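You operate a simulated robot arm through the tools that you are given. There is no shell and no other tool. Be economical: measure what you need, move in short steps, check, and stop when the job is done.

Carry out the task below with a simulated robot arm. There is one attempt and no reset: what you move stays moved.

## Task
Wind 2 metres of tape and put the spool on the teal mat.
Fine: zero the counter first; brake on again after. Set down upright: yellow spool.
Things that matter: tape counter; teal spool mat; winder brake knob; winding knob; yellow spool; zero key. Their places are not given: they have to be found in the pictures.

Only the result counts: the job must be done as asked and must still hold three seconds after the hand-in. Knocking over, shifting, dropping, spilling or breaking anything else fails it.

## Robot
A 6-joint arm with a two-finger parallel gripper, fixed in place. Base frame: the origin is at the foot of the arm, x ahead of it, y to its left, z up. Readings come in m, degrees, newtons and seconds.
With the tool pointing down near the work surface it reaches from about 0.16 to 0.58 m from the base axis. Its first joint turns from -66.0 to 66.0 degrees. Payload 2.1 kg.
The tool frame sits at the grasp point between the pads (the TCP): z along the fingers, y along the line on which they close. The tips reach 0.03 m beyond it. The gripper opens to 0.094 m. The fingers are 0.028 m wide and 0.01 m thick; the gripper's body (0.05 by 0.096 m) begins 0.055 m behind the TCP.
Orientation is that of the tool frame in the base frame, as a unit quaternion [w, x, y, z]. With the fingers straight down and closing along the base's y, the tool's x points along the base's -x, its y along +y and its z along -z.

## Interface
- The arm moves only by the tool jog_arm. Its argument "increments" is a list that holds one entry, the list of rows, each a list of 7 numbers: the shift along the base's x, y, z in m, then the turn, a rotation vector about the base's x, y, z in degrees, then the gripper command, from -1 (shut) to 1 (fully open), values between in proportion. In form: [[[dx, dy, dz, rx, ry, rz, fingers], ...]]. A call has 1 to 12 rows; each row shifts and turns the commanded pose from where the row before left it. Rows are played at 5 a second. More than 0.05 m and 8.6 degrees between two rows, or a gripper value outside its range, and nothing of the call is played. A pose out of reach is approached as far as the arm can. The call stops where the force on the tool passes 90 N (or 10 N more than at its start, if that is more) or the arm is blocked; 0.2 s more then pass. Each finger travels about 0.072 m/s and halts on what it meets, pressing with about 29 N; the grip force reading is that of the motor and also rises with nothing between the fingers. The clock runs only during rows and for 0.2 s after the last one: add rows that do not move to give the fingers time. It gives the time, the measured TCP pose, the force on the tool (base axes), the opening and the grip force at its end, in the units of the frame above (readings bear some noise), with the torque about the TCP (base axes, N m) and any sound that the robot's microphone picked up.
- Cameras (640 x 400 px; columns grow to the right, rows downward): "scene" is fixed at [0.0594, -0.371, 0.5013]; the picture's right is [0.75, -0.66, 0.00], its down [-0.27, -0.31, -0.91] and it looks along [0.60, 0.69, -0.41] (base axes); focal length 257 px, centre (320, 200). "wrist" rides on the gripper at [0.076, 0.014, -0.103] in the tool frame; the picture's right is [-0.18, 0.98, 0.00], its down [-0.75, -0.14, -0.64] and it looks along [-0.63, -0.12, 0.77] (tool axes); focal length 243 px, centre (320, 200).
- capture(camera): a new picture of that camera. The clock stands still meanwhile.
- locate(camera, pixels): for up to 12 pixels [column, row] of the newest picture of that camera ("zoom" is the newest enlarged one), the place [x, y, z] in the base frame of the surface seen there, good to about 0.003 m. The clock stands still meanwhile.
- close_up(camera, box): a new picture of the part [left, top, right, bottom] of that camera's present view, enlarged. The clock stands still meanwhile.
- sign_off(): hands the job in; it is judged then, once.

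Go step by step. Measure first, check grasps and placings, and put right what went wrong. The budget is 80 turns and 46 pictures, counting those below and the enlarged ones. Unless the task says otherwise, let go and move clear before handing in, and close with one line.

The tools are called as name(argument=value, ...) on one line, values as JSON. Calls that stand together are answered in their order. jog_arm: Moves the arm, as the interface text tells. Its arguments: {"type":"object","properties":{"increments":{"type":"array","items":{"type":"array","items":{"type":"array","items":{"type":"number"}}}}},"required":["increments"]} The other tools are called the same way: capture (camera) takes a picture; locate (camera, pixels) gives the place of the surface under pixels of a picture; close_up (camera, box) takes an enlarged picture of a part of a camera's view; sign_off () hands the job in.

At the start:

```text
clock: 0.0
eef_pos: [0.3553, -0.0586, 0.3927]
ee_rot: [0.001, 0.0, 1.0, -0.001]
wrist_force: [0.0, -0.3, -0.1]
moment: [-0.01, -0.01, 0.0]
finger_gap: 0.0939
gripper_force: 0.1
```

scene: 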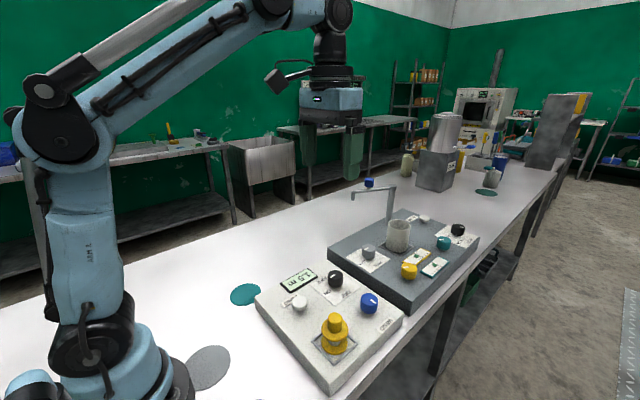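
wrist: 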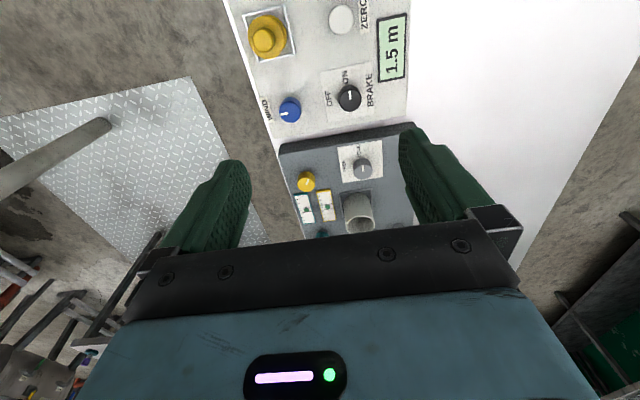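

The scene shows the winder board with display "1.5 m" near (298,281), white zero key (299,302), black brake knob (335,279), blue wind knob (369,302), yellow spool (335,335), and teal mat (245,294). I'll enlarge both views and measure.

close_up(camera="scene", box=[220, 250, 420, 390])

close_up(camera="wrist", box=[220, 0, 420, 130])

locate(camera="scene", pixels=[[245, 294], [232, 294], [260, 294], [299, 301], [335, 278], [369, 300], [335, 318], [334, 345], [335, 360], [290, 325], [298, 281], [378, 315]])

locate(camera="wrist", pixels=[[265, 35], [342, 19], [350, 97], [290, 110], [392, 48], [291, 60], [247, 15], [285, 10], [300, 55], [258, 62]])

```text
2.86 times, centred on (320, 320) of scene
```

zoom: 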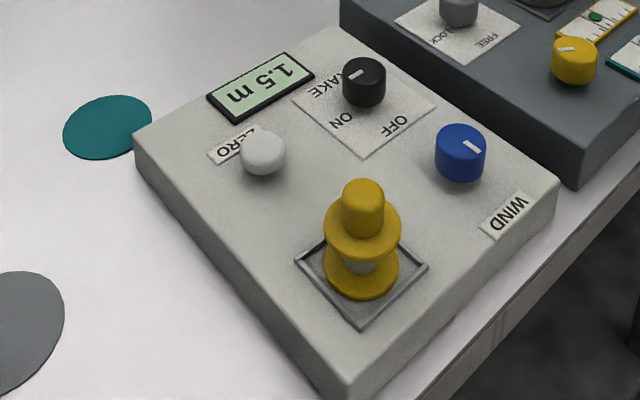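

```text
3.08 times, centred on (320, 65) of wrist
```

zoom: 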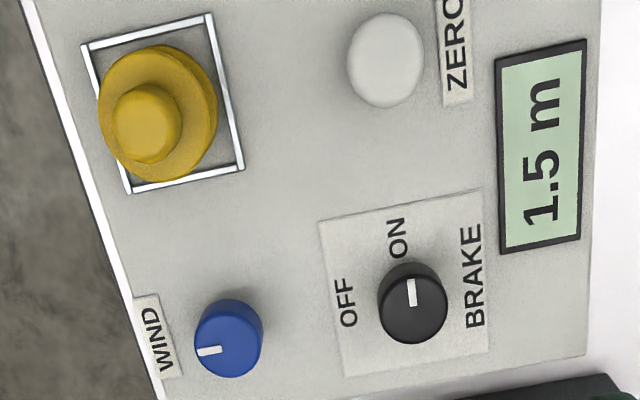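

```text
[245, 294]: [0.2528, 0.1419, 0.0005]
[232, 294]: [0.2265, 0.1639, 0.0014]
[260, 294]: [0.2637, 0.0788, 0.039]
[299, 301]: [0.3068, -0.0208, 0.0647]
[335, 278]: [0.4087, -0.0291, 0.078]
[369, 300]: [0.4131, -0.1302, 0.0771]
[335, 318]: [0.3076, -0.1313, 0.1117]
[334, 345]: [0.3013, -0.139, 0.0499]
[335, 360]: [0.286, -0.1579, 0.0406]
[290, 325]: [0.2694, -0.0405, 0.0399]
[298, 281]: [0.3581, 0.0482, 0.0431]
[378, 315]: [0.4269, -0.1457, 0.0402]
```

```text
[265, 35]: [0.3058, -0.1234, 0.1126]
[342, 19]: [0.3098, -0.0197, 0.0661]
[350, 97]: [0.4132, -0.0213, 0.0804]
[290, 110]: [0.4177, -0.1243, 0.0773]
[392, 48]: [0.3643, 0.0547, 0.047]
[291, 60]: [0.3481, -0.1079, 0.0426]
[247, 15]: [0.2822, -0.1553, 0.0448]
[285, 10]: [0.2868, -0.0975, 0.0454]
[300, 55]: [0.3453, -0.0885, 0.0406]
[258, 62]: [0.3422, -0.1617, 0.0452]
```

The counter reads 1.5 m, the brake points to ON, and the zero key is at about (0.308, -0.020), top at z 0.066. I'll close the fingers and move above the key.

jog_arm(increments=[[[-0.0066, 0.0055, -0.035, 0, 0, 0, -1], [-0.0066, 0.0055, -0.035, 0, 0, 0, -1], [-0.0066, 0.0055, -0.035, 0, 0, 0, -1], [-0.0066, 0.0055, -0.035, 0, 0, 0, -1], [-0.0066, 0.0055, -0.035, 0, 0, 0, -1], [-0.0066, 0.0055, -0.035, 0, 0, 0, -1], [-0.0066, 0.0055, -0.035, 0, 0, 0, -1], [0, 0, 0, 0, 0, 0, -1], [0, 0, 0, 0, 0, 0, -1]]])

close_up(camera="scene", box=[220, 220, 420, 360])

capture(camera="wrist")

```text
clock: 2.0
eef_pos: [0.3077, -0.0212, 0.1468]
ee_rot: [0.0, 0.001, 1.0, -0.001]
wrist_force: [0.1, 0.2, -0.6]
moment: [0.0, -0.02, -0.01]
finger_gap: 0.0002
gripper_force: 29.1
```

```text
2.86 times, centred on (320, 290) of scene
```

zoom: 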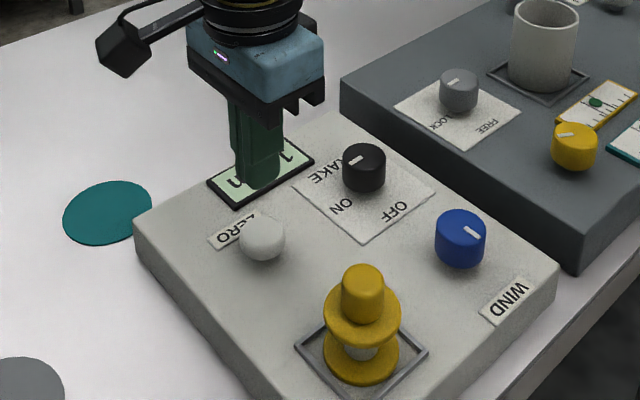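

```text
40 pictures are left
```

wrist: 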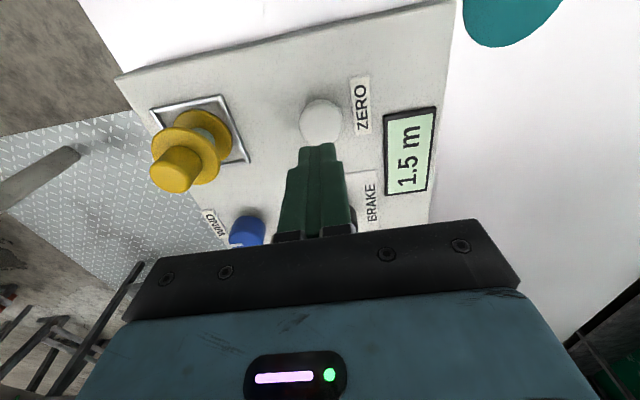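

The fingers are above the key and the counter is readable at (409,152) in the wrist view. I'll descend and press gently.

jog_arm(increments=[[[0, 0, -0.025, 0, 0, 0, -1], [0, 0, -0.02, 0, 0, 0, -1], [0, 0, -0.003, 0, 0, 0, -1], [0, 0, -0.002, 0, 0, 0, -1], [0, 0, -0.002, 0, 0, 0, -1], [0, 0, 0, 0, 0, 0, -1]]])

close_up(camera="wrist", box=[120, 0, 480, 230])

```text
clock: 3.4
eef_pos: [0.3082, -0.0207, 0.0963]
ee_rot: [0.0, 0.001, 1.0, 0.0]
wrist_force: [0.2, -0.1, 0.1]
moment: [0.0, 0.0, 0.03]
finger_gap: 0.0002
gripper_force: 29.2
```

```text
1.74 times, centred on (300, 115) of wrist
```

zoom: 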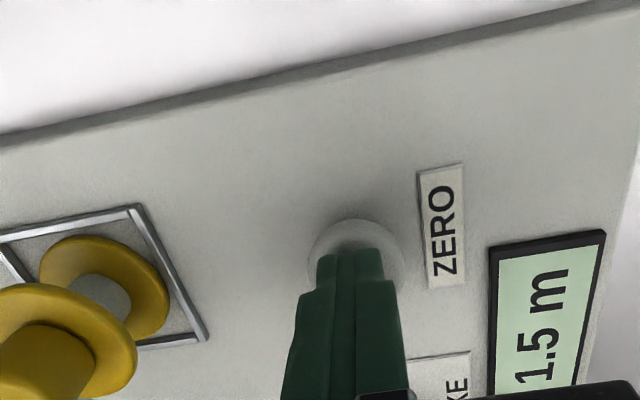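

No contact yet (force near 0); fingers sit over the key. I'll press on in small steps.

jog_arm(increments=[[[0, 0, -0.002, 0, 0, 0, -1], [0, 0, -0.002, 0, 0, 0, -1], [0, 0, -0.002, 0, 0, 0, -1], [0, 0, 0, 0, 0, 0, -1]]])

close_up(camera="wrist", box=[120, 0, 480, 230])

```text
clock: 4.4
eef_pos: [0.3084, -0.0204, 0.0888]
ee_rot: [0.0, 0.001, 1.0, -0.001]
wrist_force: [1.7, 1.4, 4.6]
moment: [0.08, -0.05, -0.01]
finger_gap: 0.0
gripper_force: 29.1
heard: click
```

```text
1.74 times, centred on (300, 115) of wrist
```

zoom: 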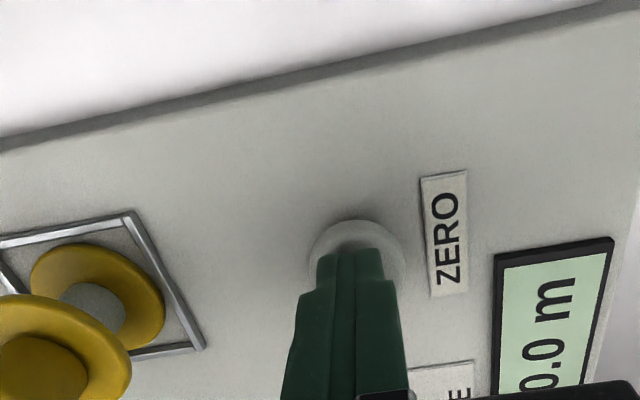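

The counter now reads 0.0 m. Next I'll lift and move over the brake knob, after checking the neighbouring faucet and cup heights.

jog_arm(increments=[[[0, 0, 0.035, 0, 0, 0, -1], [0, 0, 0.035, 0, 0, 0, -1], [0.035, -0.001, 0, 0, 0, 0, 0.28], [0.035, -0.001, 0, 0, 0, 0, 0.28], [0.033, -0.002, 0, 0, 0, 0, 0.28], [0, 0, 0, 0, 0, 0, 0.28]]])

capture(camera="scene")

locate(camera="scene", pixels=[[398, 222], [390, 190], [353, 194], [369, 252], [335, 278], [369, 299], [410, 267]])

capture(camera="wrist")

```text
clock: 5.8
eef_pos: [0.4108, -0.0242, 0.1598]
ee_rot: [0.001, 0.001, 1.0, 0.0]
wrist_force: [-0.3, -0.9, 0.8]
moment: [0.0, -0.04, 0.03]
finger_gap: 0.0602
gripper_force: 0.1
```

```text
37 pictures are left
```

scene: 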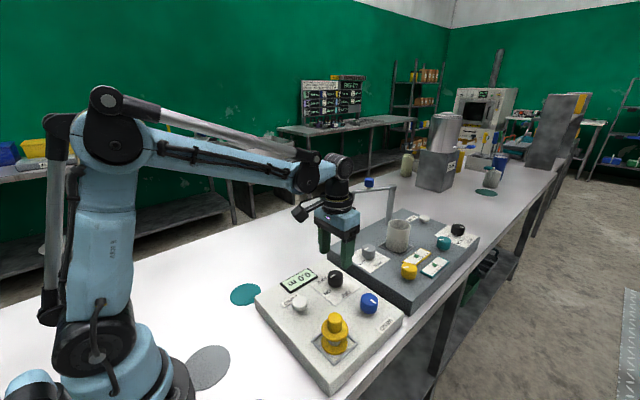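

```text
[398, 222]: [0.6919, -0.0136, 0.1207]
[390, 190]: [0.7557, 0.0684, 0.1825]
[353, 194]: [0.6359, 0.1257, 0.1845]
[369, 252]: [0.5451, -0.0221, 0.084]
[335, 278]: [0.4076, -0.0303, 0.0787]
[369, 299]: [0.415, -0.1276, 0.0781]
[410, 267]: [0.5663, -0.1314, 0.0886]
```

```text
36 pictures are left
```

wrist: 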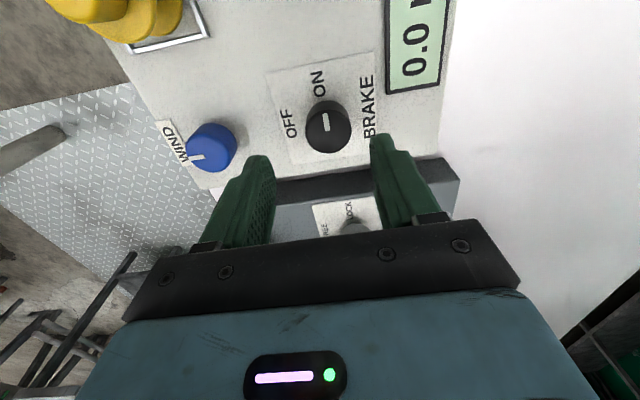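

The brake knob is at (327,125) in the wrist view with its pointer toward ON. I'll measure the knob edges and labels.

locate(camera="wrist", pixels=[[327, 124], [308, 118], [348, 120], [328, 103], [332, 145], [326, 128], [327, 115], [291, 122], [319, 83], [203, 158], [193, 157], [230, 150]])

```text
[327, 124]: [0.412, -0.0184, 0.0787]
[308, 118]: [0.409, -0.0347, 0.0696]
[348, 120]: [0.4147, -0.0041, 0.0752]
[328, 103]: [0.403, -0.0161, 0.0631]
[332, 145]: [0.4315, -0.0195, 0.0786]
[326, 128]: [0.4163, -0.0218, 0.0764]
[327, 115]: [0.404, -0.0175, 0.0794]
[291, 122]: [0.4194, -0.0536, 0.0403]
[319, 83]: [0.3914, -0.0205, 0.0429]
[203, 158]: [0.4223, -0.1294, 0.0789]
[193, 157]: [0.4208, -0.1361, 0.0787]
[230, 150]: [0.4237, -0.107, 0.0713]
```

Brake knob centre is about (0.414, -0.022), top 0.079; OFF is toward -y, ON toward -x, so a +90° turn releases it. I'll descend and grip.

jog_arm(increments=[[[0.003, 0.001, -0.04, 0, 0, 0, 0.28], [0, 0, -0.034, 0, 0, 0, 0.28], [0, 0, 0, 0, 0, 0, 0.28], [0, 0, 0, 0, 0, 0, -1], [0, 0, 0, 0, 0, 0, -1], [0, 0, 0, 0, 0, 0, -1], [0, 0, 0, 0, 0, 0, -1]]])

capture(camera="wrist")

```text
clock: 7.4
eef_pos: [0.4166, -0.0214, 0.0869]
ee_rot: [0.0, -0.003, 1.0, 0.006]
wrist_force: [-0.1, 39.2, -29.0]
moment: [-0.24, 0.01, 0.23]
finger_gap: 0.0376
gripper_force: 44.9
```

```text
35 pictures are left
```

wrist: 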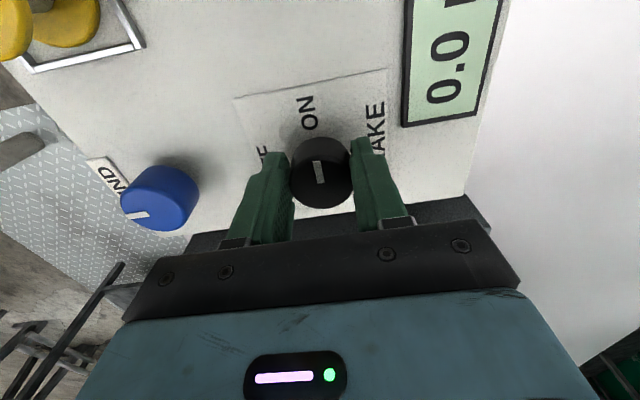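

The grip is off centre (39 N along +y). I'll ease the arm +y by 2 mm and re-read.

jog_arm(increments=[[[0, 0.002, 0, 0, 0, 0, -1], [0, 0, 0, 0, 0, 0, -1]]])

```text
clock: 8.0
eef_pos: [0.4157, -0.0192, 0.0857]
ee_rot: [0.001, -0.001, 1.0, 0.003]
wrist_force: [0.0, 29.4, -34.4]
moment: [-0.2, 0.13, 0.18]
finger_gap: 0.0376
gripper_force: 44.9
```

Force is falling the right way. I'll open, shift about +4 mm more, and re-grip.

jog_arm(increments=[[[0, 0, 0, 0, 0, 0, 0.1], [0, 0, 0, 0, 0, 0, 0.1], [0, 0.003, -0.001, 0, 0, 0, 0.1], [0, 0, 0, 0, 0, 0, -1], [0, 0, 0, 0, 0, 0, -1], [0, 0, 0, 0, 0, 0, -1]]])

close_up(camera="wrist", box=[200, 60, 440, 240])

```text
clock: 9.4
eef_pos: [0.4157, -0.0201, 0.0853]
ee_rot: [0.001, 0.001, 1.0, -0.001]
wrist_force: [-1.0, -9.2, 5.7]
moment: [0.42, -0.02, 0.0]
finger_gap: 0.0377
gripper_force: 45.5
```

```text
2.22 times, centred on (320, 150) of wrist
```

zoom: 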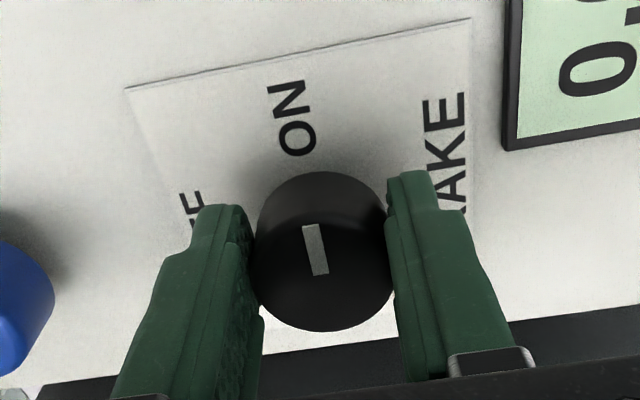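

The knob is held (gap 37.7 mm) with small forces. I'll turn +45° first and check.

jog_arm(increments=[[[0, 0, 0, 0, 0, 8, -1], [0, 0, 0, 0, 0, 8, -1], [0, 0, 0, 0, 0, 8, -1], [0, 0, 0, 0, 0, 8, -1], [0, 0, 0, 0, 0, 8, -1], [0, 0, 0, 0, 0, 5, -1], [0, 0, 0, 0, 0, 0, -1]]])

capture(camera="wrist")

```text
clock: 11.0
eef_pos: [0.4158, -0.0235, 0.085]
ee_rot: [0.002, -0.381, 0.925, -0.008]
wrist_force: [30.7, -39.6, -21.2]
moment: [0.2, 0.27, -0.24]
finger_gap: 0.0376
gripper_force: 44.7
```

```text
33 pictures are left
```

wrist: 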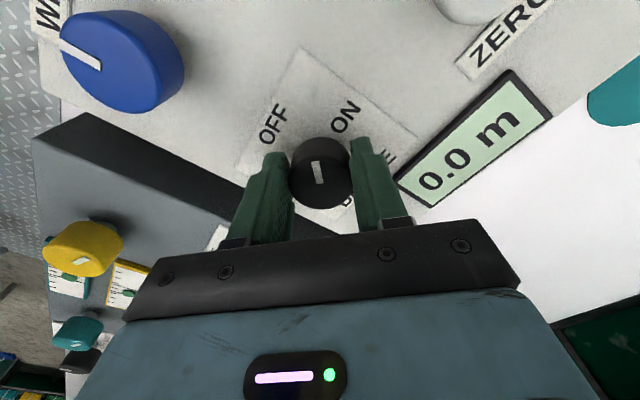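

The knob followed the turn. Side force along the closing line shows the centre lies towards (+x, -y); I'll correct while continuing the turn.

jog_arm(increments=[[[0.002, -0.002, 0, 0, 0, 0, -1], [0.002, -0.001, 0, 0, 0, 0, -1], [0, 0, 0, 0, 0, 0, -1]]])

```text
clock: 11.8
eef_pos: [0.4163, -0.0242, 0.0857]
ee_rot: [-0.003, -0.383, 0.924, -0.001]
wrist_force: [-20.7, -19.0, 18.2]
moment: [-0.47, -0.27, -0.02]
finger_gap: 0.0374
gripper_force: 44.9
```

jog_arm(increments=[[[-0.001, -0.001, 0, 0, 0, 8, -1], [-0.001, -0.001, 0, 0, 0, 8, -1], [0, 0, 0, 0, 0, 8, -1], [0, 0, 0, 0, 0, 8, -1], [0, 0, 0, 0, 0, 8, -1], [0, 0, 0, 0, 0, 5, -1], [0, 0, 0, 0, 0, 0, -1]]])

capture(camera="wrist")

```text
clock: 13.4
eef_pos: [0.4195, -0.0248, 0.0843]
ee_rot: [0.006, -0.707, 0.708, -0.005]
wrist_force: [38.1, -14.2, 2.9]
moment: [0.53, 0.3, -0.79]
finger_gap: 0.0377
gripper_force: 44.8
```

```text
32 pictures are left
```

wrist: 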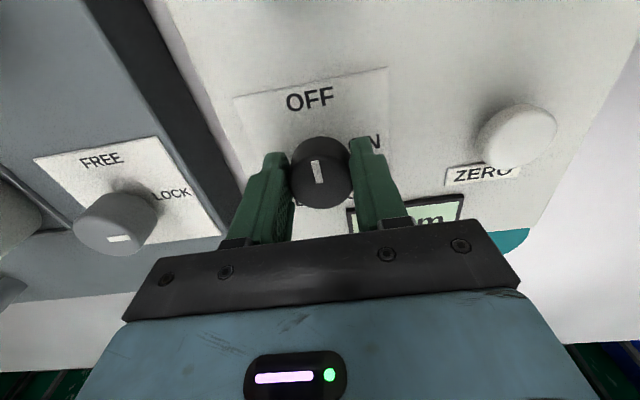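

The pointer is now at OFF (317,172 under the label at 310,98). I'll release, lift and move to the wind knob while turning back to yaw 0.

jog_arm(increments=[[[0, 0, 0, 0, 0, 0, 0.3], [0, 0, 0, 0, 0, 0, 0.3], [0, 0, 0.035, 0, 0, 0, 0.3], [0, 0, 0.035, 0, 0, -8, 0.3], [0, -0.013, 0, 0, 0, -8.3, 0.3], [0, -0.013, 0, 0, 0, -8.3, 0.3], [0, -0.013, 0, 0, 0, -8.3, 0.3], [0, -0.013, 0, 0, 0, -8.3, 0.3], [0, -0.013, 0, 0, 0, -8.3, 0.3], [0, -0.013, 0, 0, 0, -8.3, 0.3], [0, -0.013, 0, 0, 0, -8.3, 0.3], [0, -0.013, 0, 0, 0, -8.3, 0.3]]])

capture(camera="wrist")

close_up(camera="scene", box=[220, 240, 420, 380])

```text
clock: 16.0
eef_pos: [0.4165, -0.1268, 0.1557]
ee_rot: [0.001, -0.134, 0.991, 0.0]
wrist_force: [-0.2, 0.3, 0.5]
moment: [0.01, -0.02, -0.03]
finger_gap: 0.0611
gripper_force: 0.1
```

```text
31 pictures are left
```

wrist: 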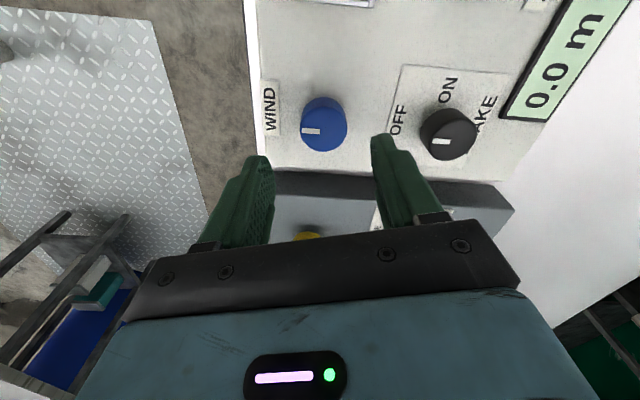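

```text
2.86 times, centred on (320, 310) of scene
```

zoom: 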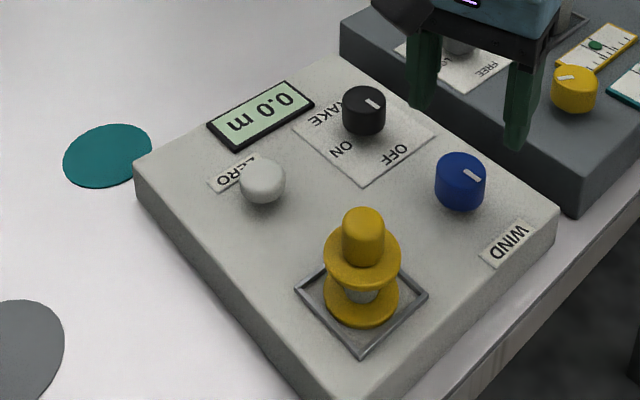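

Brake at OFF. Now measure the blue knob edges around (323,124).

locate(camera="wrist", pixels=[[323, 130], [302, 130], [346, 128], [324, 148], [323, 108], [447, 140], [423, 140], [471, 140], [446, 156], [446, 120]])

locate(camera="zoom", pixels=[[460, 168], [437, 168], [485, 168], [364, 100], [343, 100], [386, 100]])

```text
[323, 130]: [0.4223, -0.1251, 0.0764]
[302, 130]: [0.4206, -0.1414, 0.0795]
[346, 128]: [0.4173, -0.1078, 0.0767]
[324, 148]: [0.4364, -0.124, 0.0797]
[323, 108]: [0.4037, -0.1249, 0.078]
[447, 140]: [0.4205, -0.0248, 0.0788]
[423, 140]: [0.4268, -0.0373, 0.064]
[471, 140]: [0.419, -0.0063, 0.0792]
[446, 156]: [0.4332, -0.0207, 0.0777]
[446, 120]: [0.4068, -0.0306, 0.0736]
```

```text
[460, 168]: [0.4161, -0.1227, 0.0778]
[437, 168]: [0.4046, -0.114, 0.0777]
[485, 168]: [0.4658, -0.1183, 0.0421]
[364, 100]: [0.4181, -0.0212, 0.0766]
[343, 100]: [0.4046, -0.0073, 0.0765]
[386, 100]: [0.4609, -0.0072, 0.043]
```

Blue knob centre ≈ (0.420, -0.1245). I'll descend and grip it, then turn a little (+24°) to learn direction and scale.

jog_arm(increments=[[[0.0035, 0.0023, -0.035, 0, 0, 0, 0.3], [0, 0, -0.036, 0, 0, 0, 0.3], [0, 0, 0, 0, 0, 0, 0.3], [0, 0, 0, 0, 0, 0, -1], [0, 0, 0, 0, 0, 0, -1], [0, 0, 0, 0, 0, 0, -1]]])

```text
clock: 17.4
eef_pos: [0.4211, -0.125, 0.0844]
ee_rot: [0.001, -0.135, 0.991, 0.0]
wrist_force: [-0.6, 3.5, -12.4]
moment: [0.25, 0.23, -0.07]
finger_gap: 0.0361
gripper_force: 45.1
```

Well-centred grip (36 mm, low side force). Turn -24° (clockwise) and look at the counter.

jog_arm(increments=[[[0, 0, 0, 0, 0, -8, -1], [0, 0, 0, 0, 0, -8, -1], [0, 0, 0, 0, 0, -8, -1], [0, 0, 0, 0, 0, 0, -1]]])

capture(camera="wrist")

```text
clock: 18.4
eef_pos: [0.4212, -0.1242, 0.084]
ee_rot: [0.002, 0.074, 0.997, 0.0]
wrist_force: [6.9, 7.0, 34.9]
moment: [0.22, -0.13, -0.04]
finger_gap: 0.0363
gripper_force: 45.1
```

```text
29 pictures are left
```

wrist: 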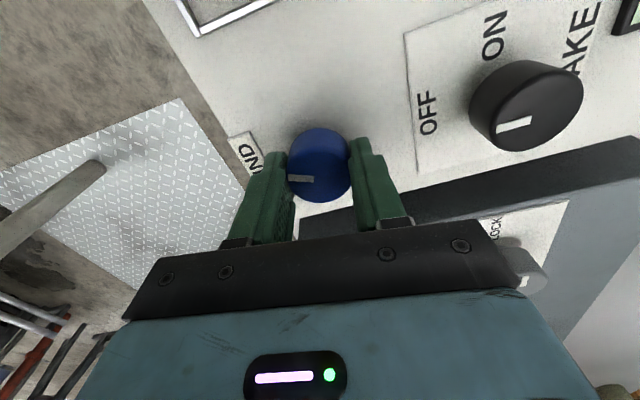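

close_up(camera="scene", box=[250, 250, 390, 330])

```text
4.57 times, centred on (320, 290) of scene
```

zoom: 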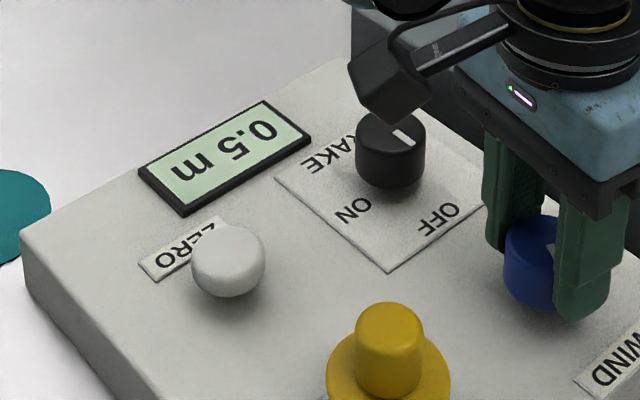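

24° clockwise gives 0.5 m, so about 96° total. I'll turn another 48° and read again.

jog_arm(increments=[[[0, 0, 0, 0, 0, -8, -1], [0, 0, 0, 0, 0, -8, -1], [0, 0, 0, 0, 0, -8, -1], [0, 0, 0, 0, 0, -8, -1], [0, 0, 0, 0, 0, -8, -1], [0, 0, 0, 0, 0, -8, -1], [0, 0, 0, 0, 0, 0, -1]]])

close_up(camera="scene", box=[250, 250, 390, 330])

```text
clock: 20.0
eef_pos: [0.4208, -0.1253, 0.0837]
ee_rot: [0.001, 0.474, 0.881, -0.001]
wrist_force: [11.9, 2.8, 33.9]
moment: [-0.26, -0.57, -0.02]
finger_gap: 0.0365
gripper_force: 44.6
```

```text
4.57 times, centred on (320, 290) of scene
```

zoom: 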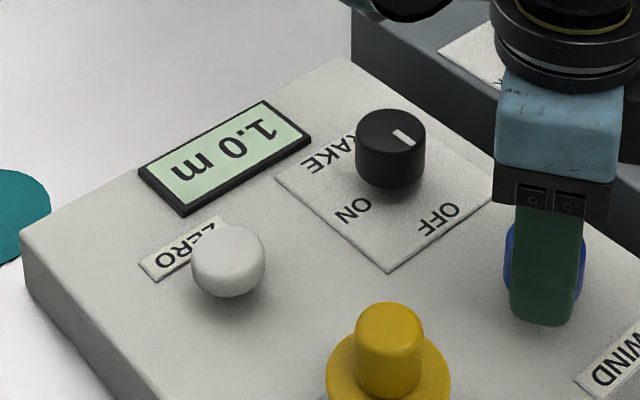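

72° gives 1.0 m, so the counter is stepped in 0.5 m. I'll turn 24° more (total 96°).

jog_arm(increments=[[[0, 0, 0, 0, 0, -8, -1], [0, 0, 0, 0, 0, -8, -1], [0, 0, 0, 0, 0, -8, -1], [0, 0, 0, 0, 0, 0, -1]]])

close_up(camera="scene", box=[250, 250, 390, 330])

```text
clock: 21.0
eef_pos: [0.4206, -0.1256, 0.0831]
ee_rot: [0.0, 0.647, 0.763, -0.001]
wrist_force: [9.6, -3.0, 22.9]
moment: [0.16, -0.25, 0.0]
finger_gap: 0.0367
gripper_force: 44.7
```

```text
4.57 times, centred on (320, 290) of scene
```

zoom: 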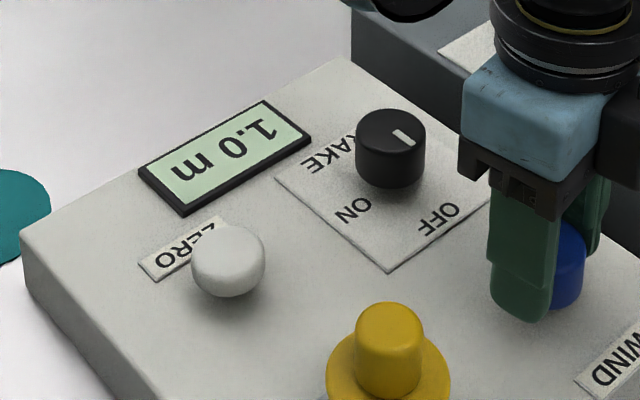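

Still 1.0 m at 96°, consistent with ~45° per 0.5 m (180° in all). I'll open, turn back +80° around the knob, and re-grip.

jog_arm(increments=[[[0, 0, 0, 0, 0, 0, 0.2], [0, 0, 0, 0, 0, 0, 0.2], [0, 0, 0, 0, 0, 8, 0.2], [0, 0, 0, 0, 0, 8, 0.2], [0, 0, 0, 0, 0, 8, 0.2], [0, 0, 0, 0, 0, 8, 0.2], [0, 0, 0, 0, 0, 8, 0.2], [0, 0, 0, 0, 0, 8, 0.2], [0, 0, 0, 0, 0, 8, 0.2], [0, 0, 0, 0, 0, 8, 0.2], [0, 0, 0, 0, 0, 8, 0.2], [0, 0, 0, 0, 0, 8, 0.2]]])

capture(camera="wrist")

```text
clock: 23.6
eef_pos: [0.4195, -0.1251, 0.084]
ee_rot: [0.001, 0.002, 1.0, -0.001]
wrist_force: [-0.7, 0.5, -0.2]
moment: [0.0, 0.0, 0.03]
finger_gap: 0.0565
gripper_force: 0.0
```

```text
25 pictures are left
```

wrist: 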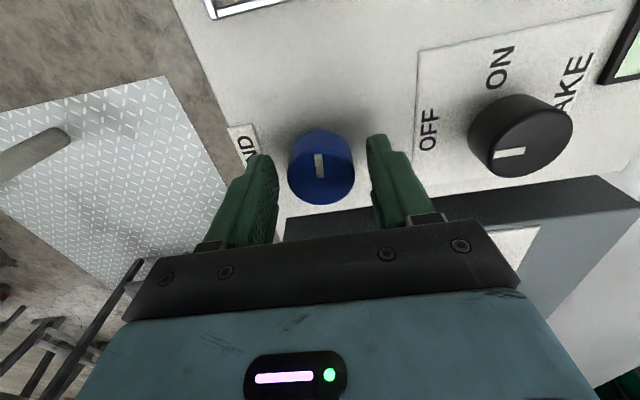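

The pointer now points -x: 90° turned for 1.0 m. I'll re-grip and turn another 88°.

jog_arm(increments=[[[0, 0, 0, 0, 0, 0, -1], [0, 0, 0, 0, 0, 0, -1], [0, 0, 0, 0, 0, -8, -1], [0, 0, 0, 0, 0, -8, -1], [0, 0, 0, 0, 0, -8, -1], [0, 0, 0, 0, 0, -8, -1], [0, 0, 0, 0, 0, -8, -1], [0, 0, 0, 0, 0, -8, -1], [0, 0, 0, 0, 0, -8, -1], [0, 0, 0, 0, 0, -8, -1], [0, 0, 0, 0, 0, -8, -1], [0, 0, 0, 0, 0, -8, -1]]])

close_up(camera="scene", box=[250, 250, 390, 330])

```text
clock: 26.2
eef_pos: [0.4199, -0.1255, 0.0841]
ee_rot: [-0.001, 0.647, 0.763, -0.001]
wrist_force: [-4.5, 14.3, -11.2]
moment: [0.08, -0.46, 0.0]
finger_gap: 0.0373
gripper_force: 45.5
```

```text
4.57 times, centred on (320, 290) of scene
```

zoom: 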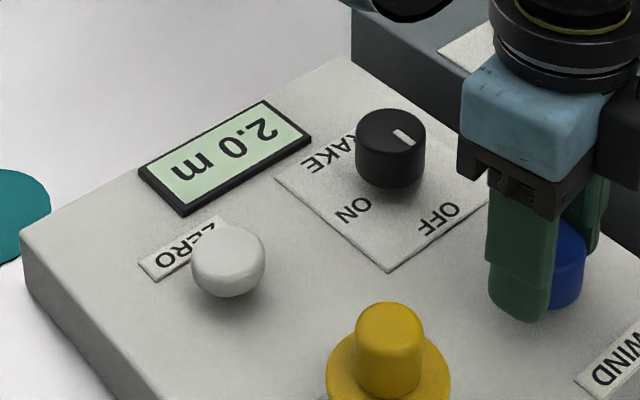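

Counter reads 2.0 m after 80°; 8° more puts the pointer in the middle of that step. Then release, lift, and move towards the brake while turning back.

jog_arm(increments=[[[0, 0, 0, 0, 0, -7, -1], [0, 0, 0, 0, 0, 0, -1], [0, 0, 0, 0, 0, 0, 0.3], [0, 0, 0, 0, 0, 0, 0.3], [0, 0, 0.035, 0, 0, 0, 0.3], [0, 0, 0.037, 0, 0, 0, 0.3]]])

close_up(camera="scene", box=[250, 250, 390, 330])

```text
clock: 27.6
eef_pos: [0.4197, -0.1245, 0.1555]
ee_rot: [0.0, 0.692, 0.722, -0.001]
wrist_force: [0.8, 0.5, 0.0]
moment: [-0.02, 0.04, 0.0]
finger_gap: 0.0611
gripper_force: 0.0
```

```text
4.57 times, centred on (320, 290) of scene
```

zoom: 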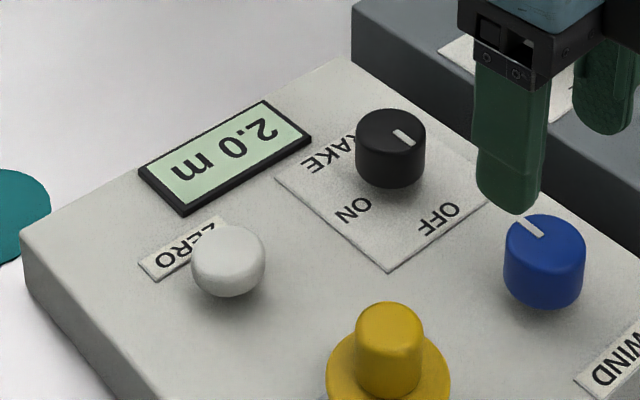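

The counter holds 2.0 m. Next, move above the brake knob, turning back to yaw 0.

jog_arm(increments=[[[0, 0.0094, 0, 0, 0, 8, 0.3], [0, 0.0094, 0, 0, 0, 8, 0.3], [0, 0.0094, 0, 0, 0, 8, 0.3], [0, 0.0094, 0, 0, 0, 8, 0.3], [0, 0.0094, 0, 0, 0, 8, 0.3], [0, 0.0094, 0, 0, 0, 8, 0.3], [0, 0.0094, 0, 0, 0, 8, 0.3], [0, 0.0094, 0, 0, 0, 8, 0.3], [0, 0.0094, 0, 0, 0, 8, 0.3], [0, 0.0094, 0, 0, 0, 8, 0.3], [0, 0.0095, 0, 0, 0, 8, 0.3], [0, 0, 0, 0, 0, 0, 0.3]]])

jog_arm(increments=[[[0, 0, -0.035, 0, 0, 0, 0.3], [0, 0, -0.036, 0, 0, 0, 0.3], [0, 0, 0, 0, 0, 0, 0.3], [0, 0, 0, 0, 0, 0, -1], [0, 0, 0, 0, 0, 0, -1], [0, 0, 0, 0, 0, 0, -1]]])

```text
clock: 30.2
eef_pos: [0.4192, -0.022, 0.1558]
ee_rot: [0.001, -0.006, 1.0, -0.001]
wrist_force: [-0.2, -0.4, -0.1]
moment: [0.0, 0.0, 0.01]
finger_gap: 0.0614
gripper_force: 0.0
```

```text
clock: 31.6
eef_pos: [0.4193, -0.0199, 0.0842]
ee_rot: [0.001, -0.006, 1.0, 0.001]
wrist_force: [1.3, 20.0, -16.5]
moment: [-0.28, 0.05, -0.01]
finger_gap: 0.0373
gripper_force: 45.0
```

Gripped, slightly off (+y 20 N). I'll shift +2 mm and turn -88°.

jog_arm(increments=[[[0, 0.002, 0, 0, 0, 0, -1], [0, 0, 0, 0, 0, -8, -1], [0, 0, 0, 0, 0, -8, -1], [0, 0, 0, 0, 0, -8, -1], [0, 0, 0, 0, 0, -8, -1], [0, 0, 0, 0, 0, -8, -1], [0, 0, 0, 0, 0, -8, -1], [0, 0, 0, 0, 0, -8, -1], [0, 0, 0, 0, 0, -8, -1], [0, 0, 0, 0, 0, -8, -1], [0, 0, 0, 0, 0, -8, -1], [0, 0, 0, 0, 0, -8, -1]]])

close_up(camera="wrist", box=[160, 50, 480, 250])

```text
clock: 34.2
eef_pos: [0.4199, -0.0201, 0.0854]
ee_rot: [-0.001, 0.693, 0.721, 0.0]
wrist_force: [-6.4, 9.2, 3.4]
moment: [1.08, -0.08, -0.02]
finger_gap: 0.0376
gripper_force: 45.4
```

```text
2.00 times, centred on (320, 150) of wrist
```

zoom: 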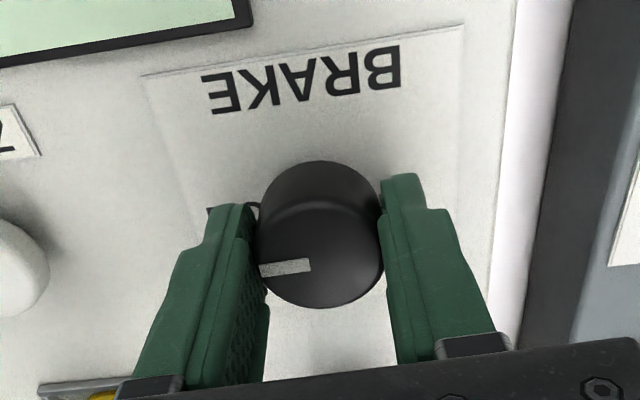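

The pointer is back at ON. I'll release, lift, and move toward the spool while unwinding yaw.

jog_arm(increments=[[[0, 0, 0, 0, 0, 0, 0.5], [0, 0, 0, 0, 0, 0, 0.5], [0, 0, 0.04, 0, 0, 0, 0.5], [0, 0, 0.04, 0, 0, 8, 0.5], [0, 0, 0.04, 0, 0, 8, 0.5], [-0.012, -0.013, 0, 0, 0, 8, 0.5], [-0.012, -0.013, 0, 0, 0, 8, 0.5], [-0.012, -0.013, 0, 0, 0, 8, 0.5], [-0.012, -0.013, 0, 0, 0, 8, 0.5], [-0.012, -0.013, 0, 0, 0, 8, 0.5], [-0.012, -0.013, 0, 0, 0, 8, 0.5], [-0.012, -0.013, 0, 0, 0, 8, 0.5]]])

jog_arm(increments=[[[-0.012, -0.007, 0, 0, 0, 8, 0.5], [-0.01, -0.006, 0, 0, 0, 7, 0.5], [0, 0, 0, 0, 0, 0, 0.5]]])

capture(camera="wrist")

close_up(camera="scene", box=[250, 250, 410, 370])

```text
clock: 36.8
eef_pos: [0.3353, -0.1124, 0.2036]
ee_rot: [0.001, 0.134, 0.991, -0.001]
wrist_force: [-1.0, -0.5, 0.1]
moment: [0.01, 0.02, 0.01]
finger_gap: 0.0702
gripper_force: 0.0
```

```text
clock: 37.6
eef_pos: [0.3135, -0.1249, 0.2032]
ee_rot: [0.001, 0.004, 1.0, -0.001]
wrist_force: [1.4, -0.3, -0.4]
moment: [0.01, -0.03, -0.02]
finger_gap: 0.0704
gripper_force: 0.1
```

```text
21 pictures are left
```

wrist: 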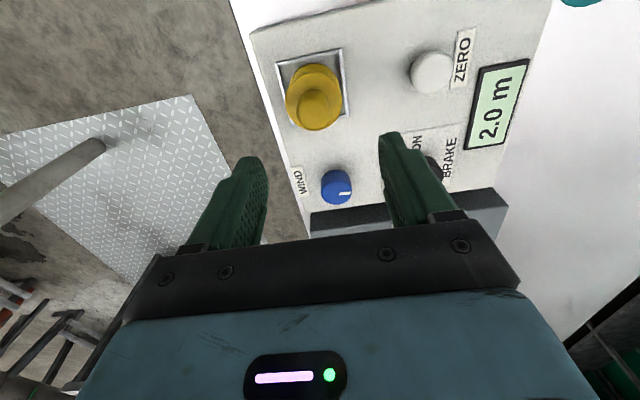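

```text
3.33 times, centred on (330, 310) of scene
```

zoom: 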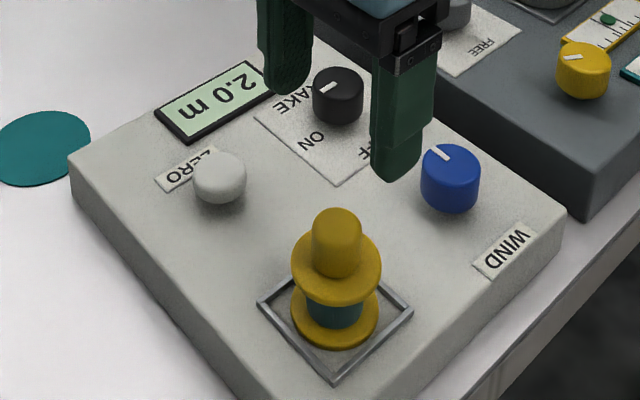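

Counter 2.0 m, brake ON, tape on the spool. Now measure the spool stem and flanges.

locate(camera="zoom", pixels=[[336, 215], [336, 245], [314, 245], [359, 245], [296, 265], [380, 265], [336, 290], [336, 318], [336, 343], [317, 215], [352, 215]])

close_up(camera="wrist", box=[250, 30, 390, 150])

locate(camera="wrist", pixels=[[316, 105], [303, 110], [330, 110], [317, 116], [287, 95], [342, 95], [312, 128], [311, 66], [318, 95], [278, 64], [341, 49], [347, 115]])

```text
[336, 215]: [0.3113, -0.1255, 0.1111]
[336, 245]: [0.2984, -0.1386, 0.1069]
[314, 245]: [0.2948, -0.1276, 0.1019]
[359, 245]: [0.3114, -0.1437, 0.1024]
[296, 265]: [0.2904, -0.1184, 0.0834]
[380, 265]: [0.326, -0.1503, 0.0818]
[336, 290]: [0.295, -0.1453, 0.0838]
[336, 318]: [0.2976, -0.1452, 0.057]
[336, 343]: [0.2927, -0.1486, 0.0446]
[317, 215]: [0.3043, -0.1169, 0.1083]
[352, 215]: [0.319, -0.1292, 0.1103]
```

```text
3.33 times, centred on (320, 90) of wrist
```

zoom: 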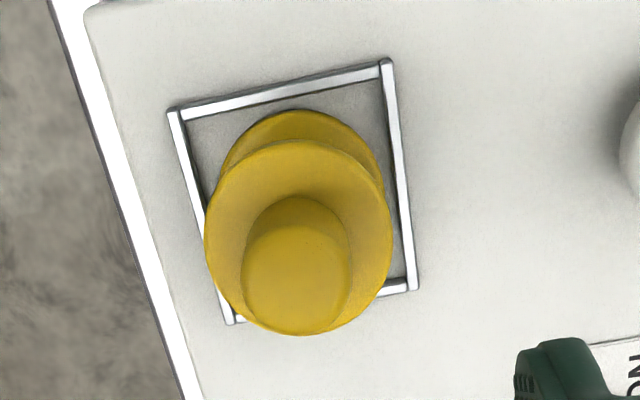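

```text
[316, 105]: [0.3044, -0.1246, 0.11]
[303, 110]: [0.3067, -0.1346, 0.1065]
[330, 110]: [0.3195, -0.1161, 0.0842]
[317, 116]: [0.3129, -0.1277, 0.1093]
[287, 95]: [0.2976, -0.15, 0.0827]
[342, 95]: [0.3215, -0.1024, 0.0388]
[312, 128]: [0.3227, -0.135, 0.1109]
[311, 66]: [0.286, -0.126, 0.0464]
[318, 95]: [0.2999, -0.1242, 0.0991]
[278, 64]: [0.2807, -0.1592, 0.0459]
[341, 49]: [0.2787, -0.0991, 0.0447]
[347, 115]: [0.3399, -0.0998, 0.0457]
```

Stem centre ≈ (0.310, -0.127), top z 0.111, upper flange top z 0.084. I'll grip the stem with tips at about z 0.087.

jog_arm(increments=[[[-0.0035, -0.0025, -0.04, 0, 0, 0, 0.2], [0, 0, -0.036, 0, 0, 0, 0.2], [0, 0, -0.01, 0, 0, 0, 0.2], [0, 0, 0, 0, 0, 0, 0.2]]])

close_up(camera="scene", box=[270, 250, 410, 380])

close_up(camera="wrist", box=[200, 80, 440, 250])

```text
clock: 38.6
eef_pos: [0.31, -0.1263, 0.1195]
ee_rot: [0.001, 0.004, 1.0, 0.0]
wrist_force: [0.1, -0.9, 0.0]
moment: [0.01, 0.01, 0.03]
finger_gap: 0.0565
gripper_force: 0.1
```

```text
3.08 times, centred on (340, 315) of scene
```

zoom: 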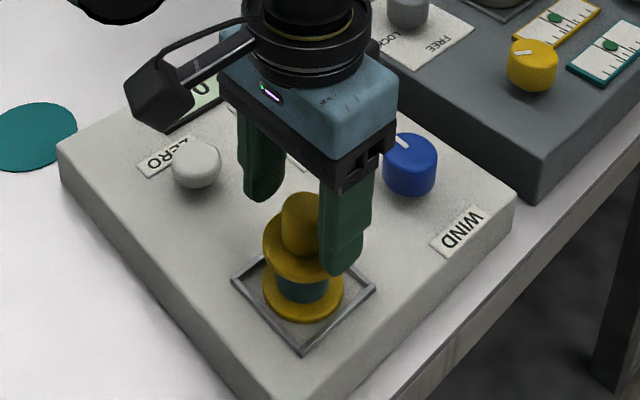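

```text
2.35 times, centred on (320, 165) of wrist
```

zoom: 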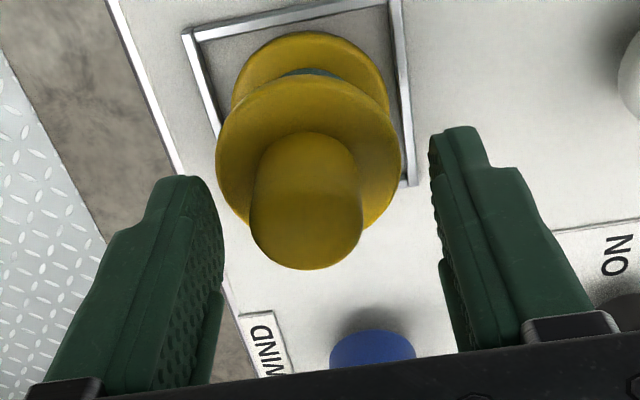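

The stem sits about 4 mm toward -y of the gripper's middle (zoom column 306 vs 322). I'll shift -4 mm, go down 3 mm, and close.

jog_arm(increments=[[[0, -0.004, -0.003, 0, 0, 0, 0.2], [0, 0, 0, 0, 0, 0, -0.2], [0, 0, 0, 0, 0, 0, -0.6], [0, 0, 0, 0, 0, 0, -1], [0, 0, 0, 0, 0, 0, -1], [0, 0, 0, 0, 0, 0, -1]]])

close_up(camera="wrist", box=[200, 80, 440, 250])

```text
clock: 40.0
eef_pos: [0.3104, -0.1309, 0.1158]
ee_rot: [0.001, 0.004, 1.0, 0.0]
wrist_force: [0.8, -0.4, -0.3]
moment: [0.01, 0.0, 0.01]
finger_gap: 0.0256
gripper_force: 29.3
```

```text
2.35 times, centred on (320, 165) of wrist
```

zoom: 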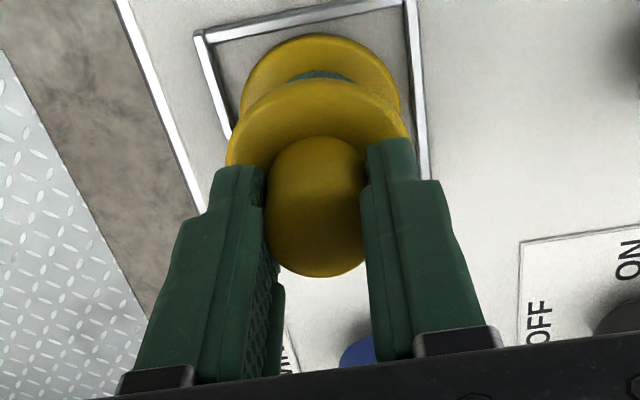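

The stem is gripped (25.6 mm). Lift straight up and check; also measure the mat edges.

jog_arm(increments=[[[0, 0, 0.01, 0, 0, 0, -1], [0, 0, 0.02, 0, 0, 0, -1], [0, 0, 0.03, 0, 0, 0, -1], [0, 0, 0.03, 0, 0, 0, -1], [0, 0, 0, 0, 0, 0, -1]]])

capture(camera="scene")

locate(camera="scene", pixels=[[246, 294], [246, 285], [246, 304], [232, 296], [258, 292], [238, 287], [252, 302], [335, 285]])

```text
clock: 41.2
eef_pos: [0.3113, -0.13, 0.2053]
ee_rot: [0.001, 0.004, 1.0, -0.001]
wrist_force: [-0.3, -0.2, 0.1]
moment: [-0.02, 0.03, 0.0]
finger_gap: 0.0255
gripper_force: 29.5
```

```text
15 pictures are left
```

scene: 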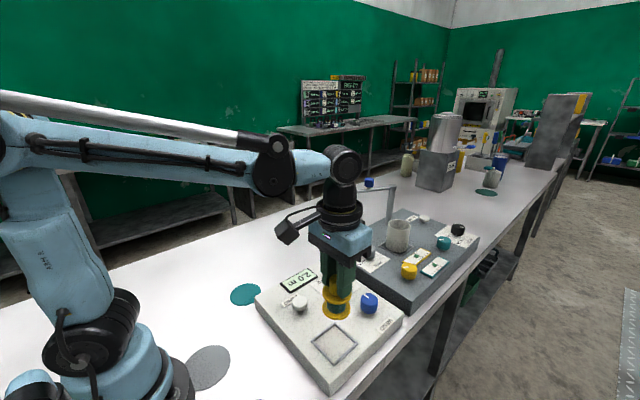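

```text
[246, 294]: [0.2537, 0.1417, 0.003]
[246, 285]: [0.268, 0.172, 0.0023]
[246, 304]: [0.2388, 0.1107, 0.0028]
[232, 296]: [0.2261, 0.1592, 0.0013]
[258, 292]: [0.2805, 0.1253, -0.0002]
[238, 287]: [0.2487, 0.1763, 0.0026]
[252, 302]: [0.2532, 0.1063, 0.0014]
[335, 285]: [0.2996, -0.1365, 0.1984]
```

The spool hangs upright. Mat centre ≈ (0.254, 0.142). Move over it at this height.

jog_arm(increments=[[[-0.0057, 0.0272, 0, 0, 0, 0, -1], [-0.0057, 0.0272, 0, 0, 0, 0, -1], [-0.0057, 0.0272, 0, 0, 0, 0, -1], [-0.0057, 0.0272, 0, 0, 0, 0, -1], [-0.0057, 0.0272, 0, 0, 0, 0, -1], [-0.0057, 0.0272, 0, 0, 0, 0, -1], [-0.0057, 0.0272, 0, 0, 0, 0, -1], [-0.0057, 0.0272, 0, 0, 0, 0, -1], [-0.0057, 0.0272, 0, 0, 0, 0, -1], [-0.0057, 0.0272, 0, 0, 0, 0, -1], [0, 0, 0, 0, 0, 0, -1]]])

jog_arm(increments=[[[0, 0, -0.04, 0, 0, 0, -1], [0, 0, -0.04, 0, 0, 0, -1], [0, 0, -0.03, 0, 0, 0, -1], [0, 0, 0, 0, 0, 0, -1]]])

capture(camera="wrist")

close_up(camera="scene", box=[190, 210, 330, 330])

```text
clock: 43.6
eef_pos: [0.2529, 0.1412, 0.2074]
ee_rot: [0.001, 0.004, 1.0, -0.001]
wrist_force: [0.2, 0.1, -0.5]
moment: [0.01, 0.0, -0.03]
finger_gap: 0.0257
gripper_force: 28.9
```

```text
clock: 44.6
eef_pos: [0.2524, 0.1411, 0.0981]
ee_rot: [0.001, 0.005, 1.0, -0.001]
wrist_force: [1.1, -0.8, 0.0]
moment: [0.02, 0.01, -0.02]
finger_gap: 0.0257
gripper_force: 29.0
```

```text
14 pictures are left
```

wrist: 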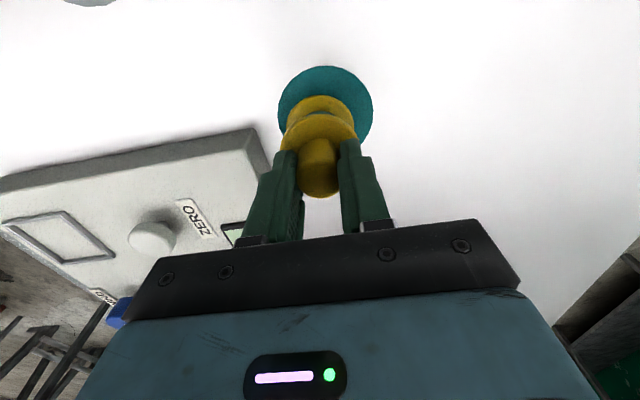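

```text
3.33 times, centred on (260, 270) of scene
```

zoom: 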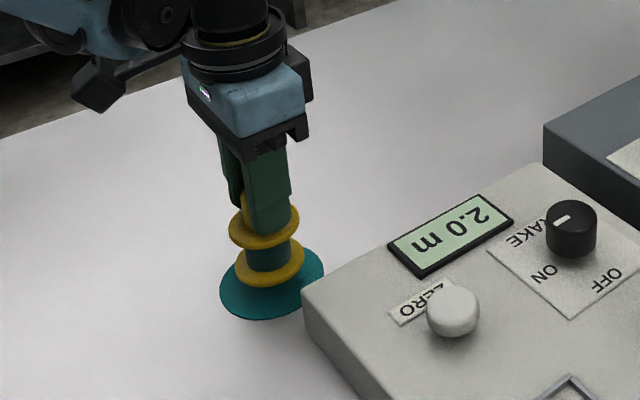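

The spool hangs just above the mat. I'll check mat edges from the wrist view, then lower.

locate(camera="wrist", pixels=[[281, 105], [371, 100], [325, 69], [284, 90], [369, 120], [345, 72], [305, 72]])

```text
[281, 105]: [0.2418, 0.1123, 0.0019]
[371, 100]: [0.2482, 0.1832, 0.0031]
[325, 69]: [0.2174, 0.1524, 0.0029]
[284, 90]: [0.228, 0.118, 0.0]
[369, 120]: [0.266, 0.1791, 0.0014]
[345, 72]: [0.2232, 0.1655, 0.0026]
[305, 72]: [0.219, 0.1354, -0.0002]
```

Mat centre is about (0.252, 0.147); I'll shift +5 mm in y and lower gently until contact.

jog_arm(increments=[[[0, 0.005, -0.01, 0, 0, 0, -1], [0, 0, -0.006, 0, 0, 0, -1], [0, 0, -0.002, 0, 0, 0, -1], [0, 0, -0.001, 0, 0, 0, -1], [0, 0, 0, 0, 0, 0, -1]]])

```text
clock: 45.8
eef_pos: [0.2538, 0.1466, 0.0762]
ee_rot: [0.001, 0.005, 1.0, -0.001]
wrist_force: [0.4, 0.2, -0.1]
moment: [0.02, 0.0, 0.01]
finger_gap: 0.0257
gripper_force: 29.4
```

jog_arm(increments=[[[0, 0, -0.001, 0, 0, 0, -1], [0, 0, -0.001, 0, 0, 0, -1], [0, 0, 0, 0, 0, 0, -1]]])

close_up(camera="scene", box=[210, 240, 290, 320])

```text
clock: 46.6
eef_pos: [0.2544, 0.1461, 0.0751]
ee_rot: [0.001, 0.004, 1.0, -0.001]
wrist_force: [0.9, 1.3, 23.4]
moment: [-0.02, -0.08, -0.02]
finger_gap: 0.0259
gripper_force: 28.8
```

```text
5.00 times, centred on (250, 280) of scene
```

zoom: 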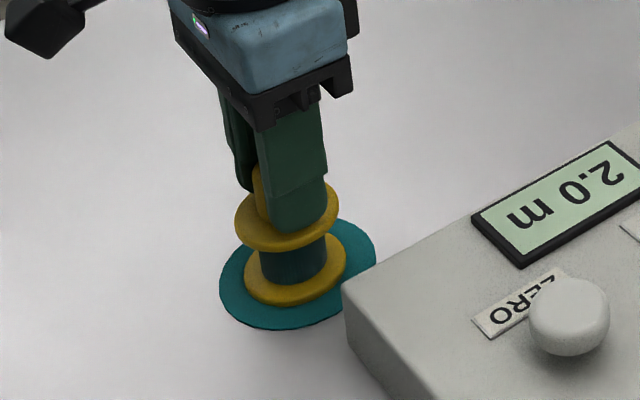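

Contact (23 N up), spool upright on the mat. I'll relax 1 mm, open, and rise clear.

jog_arm(increments=[[[0, 0, 0.001, 0, 0, 0, -1], [0, 0, 0, 0, 0, 0, -0.3], [0, 0, 0, 0, 0, 0, 0], [0, 0, 0, 0, 0, 0, 0.2], [0, 0, 0, 0, 0, 0, 0.2], [0, 0, 0.03, 0, 0, 0, 0.2], [0, 0, 0.04, 0, 0, 0, 0.2], [0, 0, 0.05, 0, 0, 0, 0.2], [0, 0, 0.04, 0, 0, 0, 0.2], [0, 0, 0, 0, 0, 0, 0.2]]])

close_up(camera="scene", box=[210, 230, 420, 370])

capture(camera="wrist")

```text
clock: 48.8
eef_pos: [0.2556, 0.1442, 0.235]
ee_rot: [0.001, 0.004, 1.0, -0.001]
wrist_force: [-0.6, -0.8, 0.6]
moment: [0.02, 0.01, -0.03]
finger_gap: 0.0565
gripper_force: 0.0
```

```text
2.86 times, centred on (315, 300) of scene
```

zoom: 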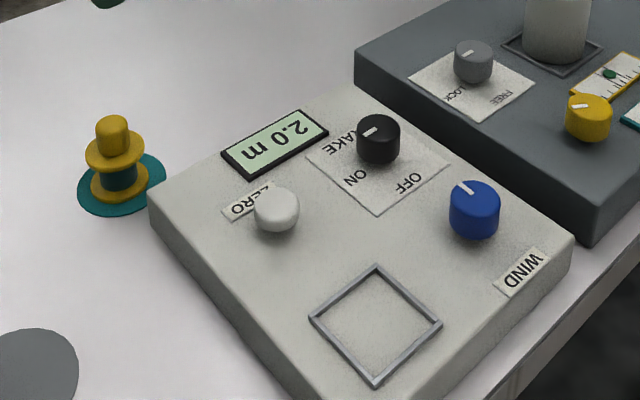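

```text
10 pictures are left
```

wrist: 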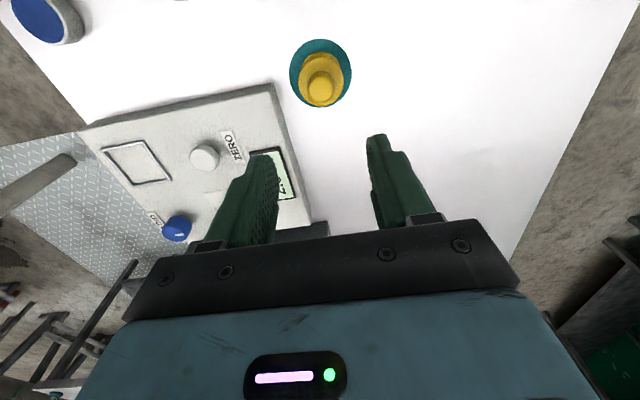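

The spool stands upright and centred on the teal mat. The counter reads 2.0 m, the brake points to ON, and the arm is clear, so I'm handing in.

sign_off()

```text
The job is handed in.
```

The counter was zeroed first, 2.0 m of tape was wound, the brake is back on, and the yellow spool stands upright on the teal mat.
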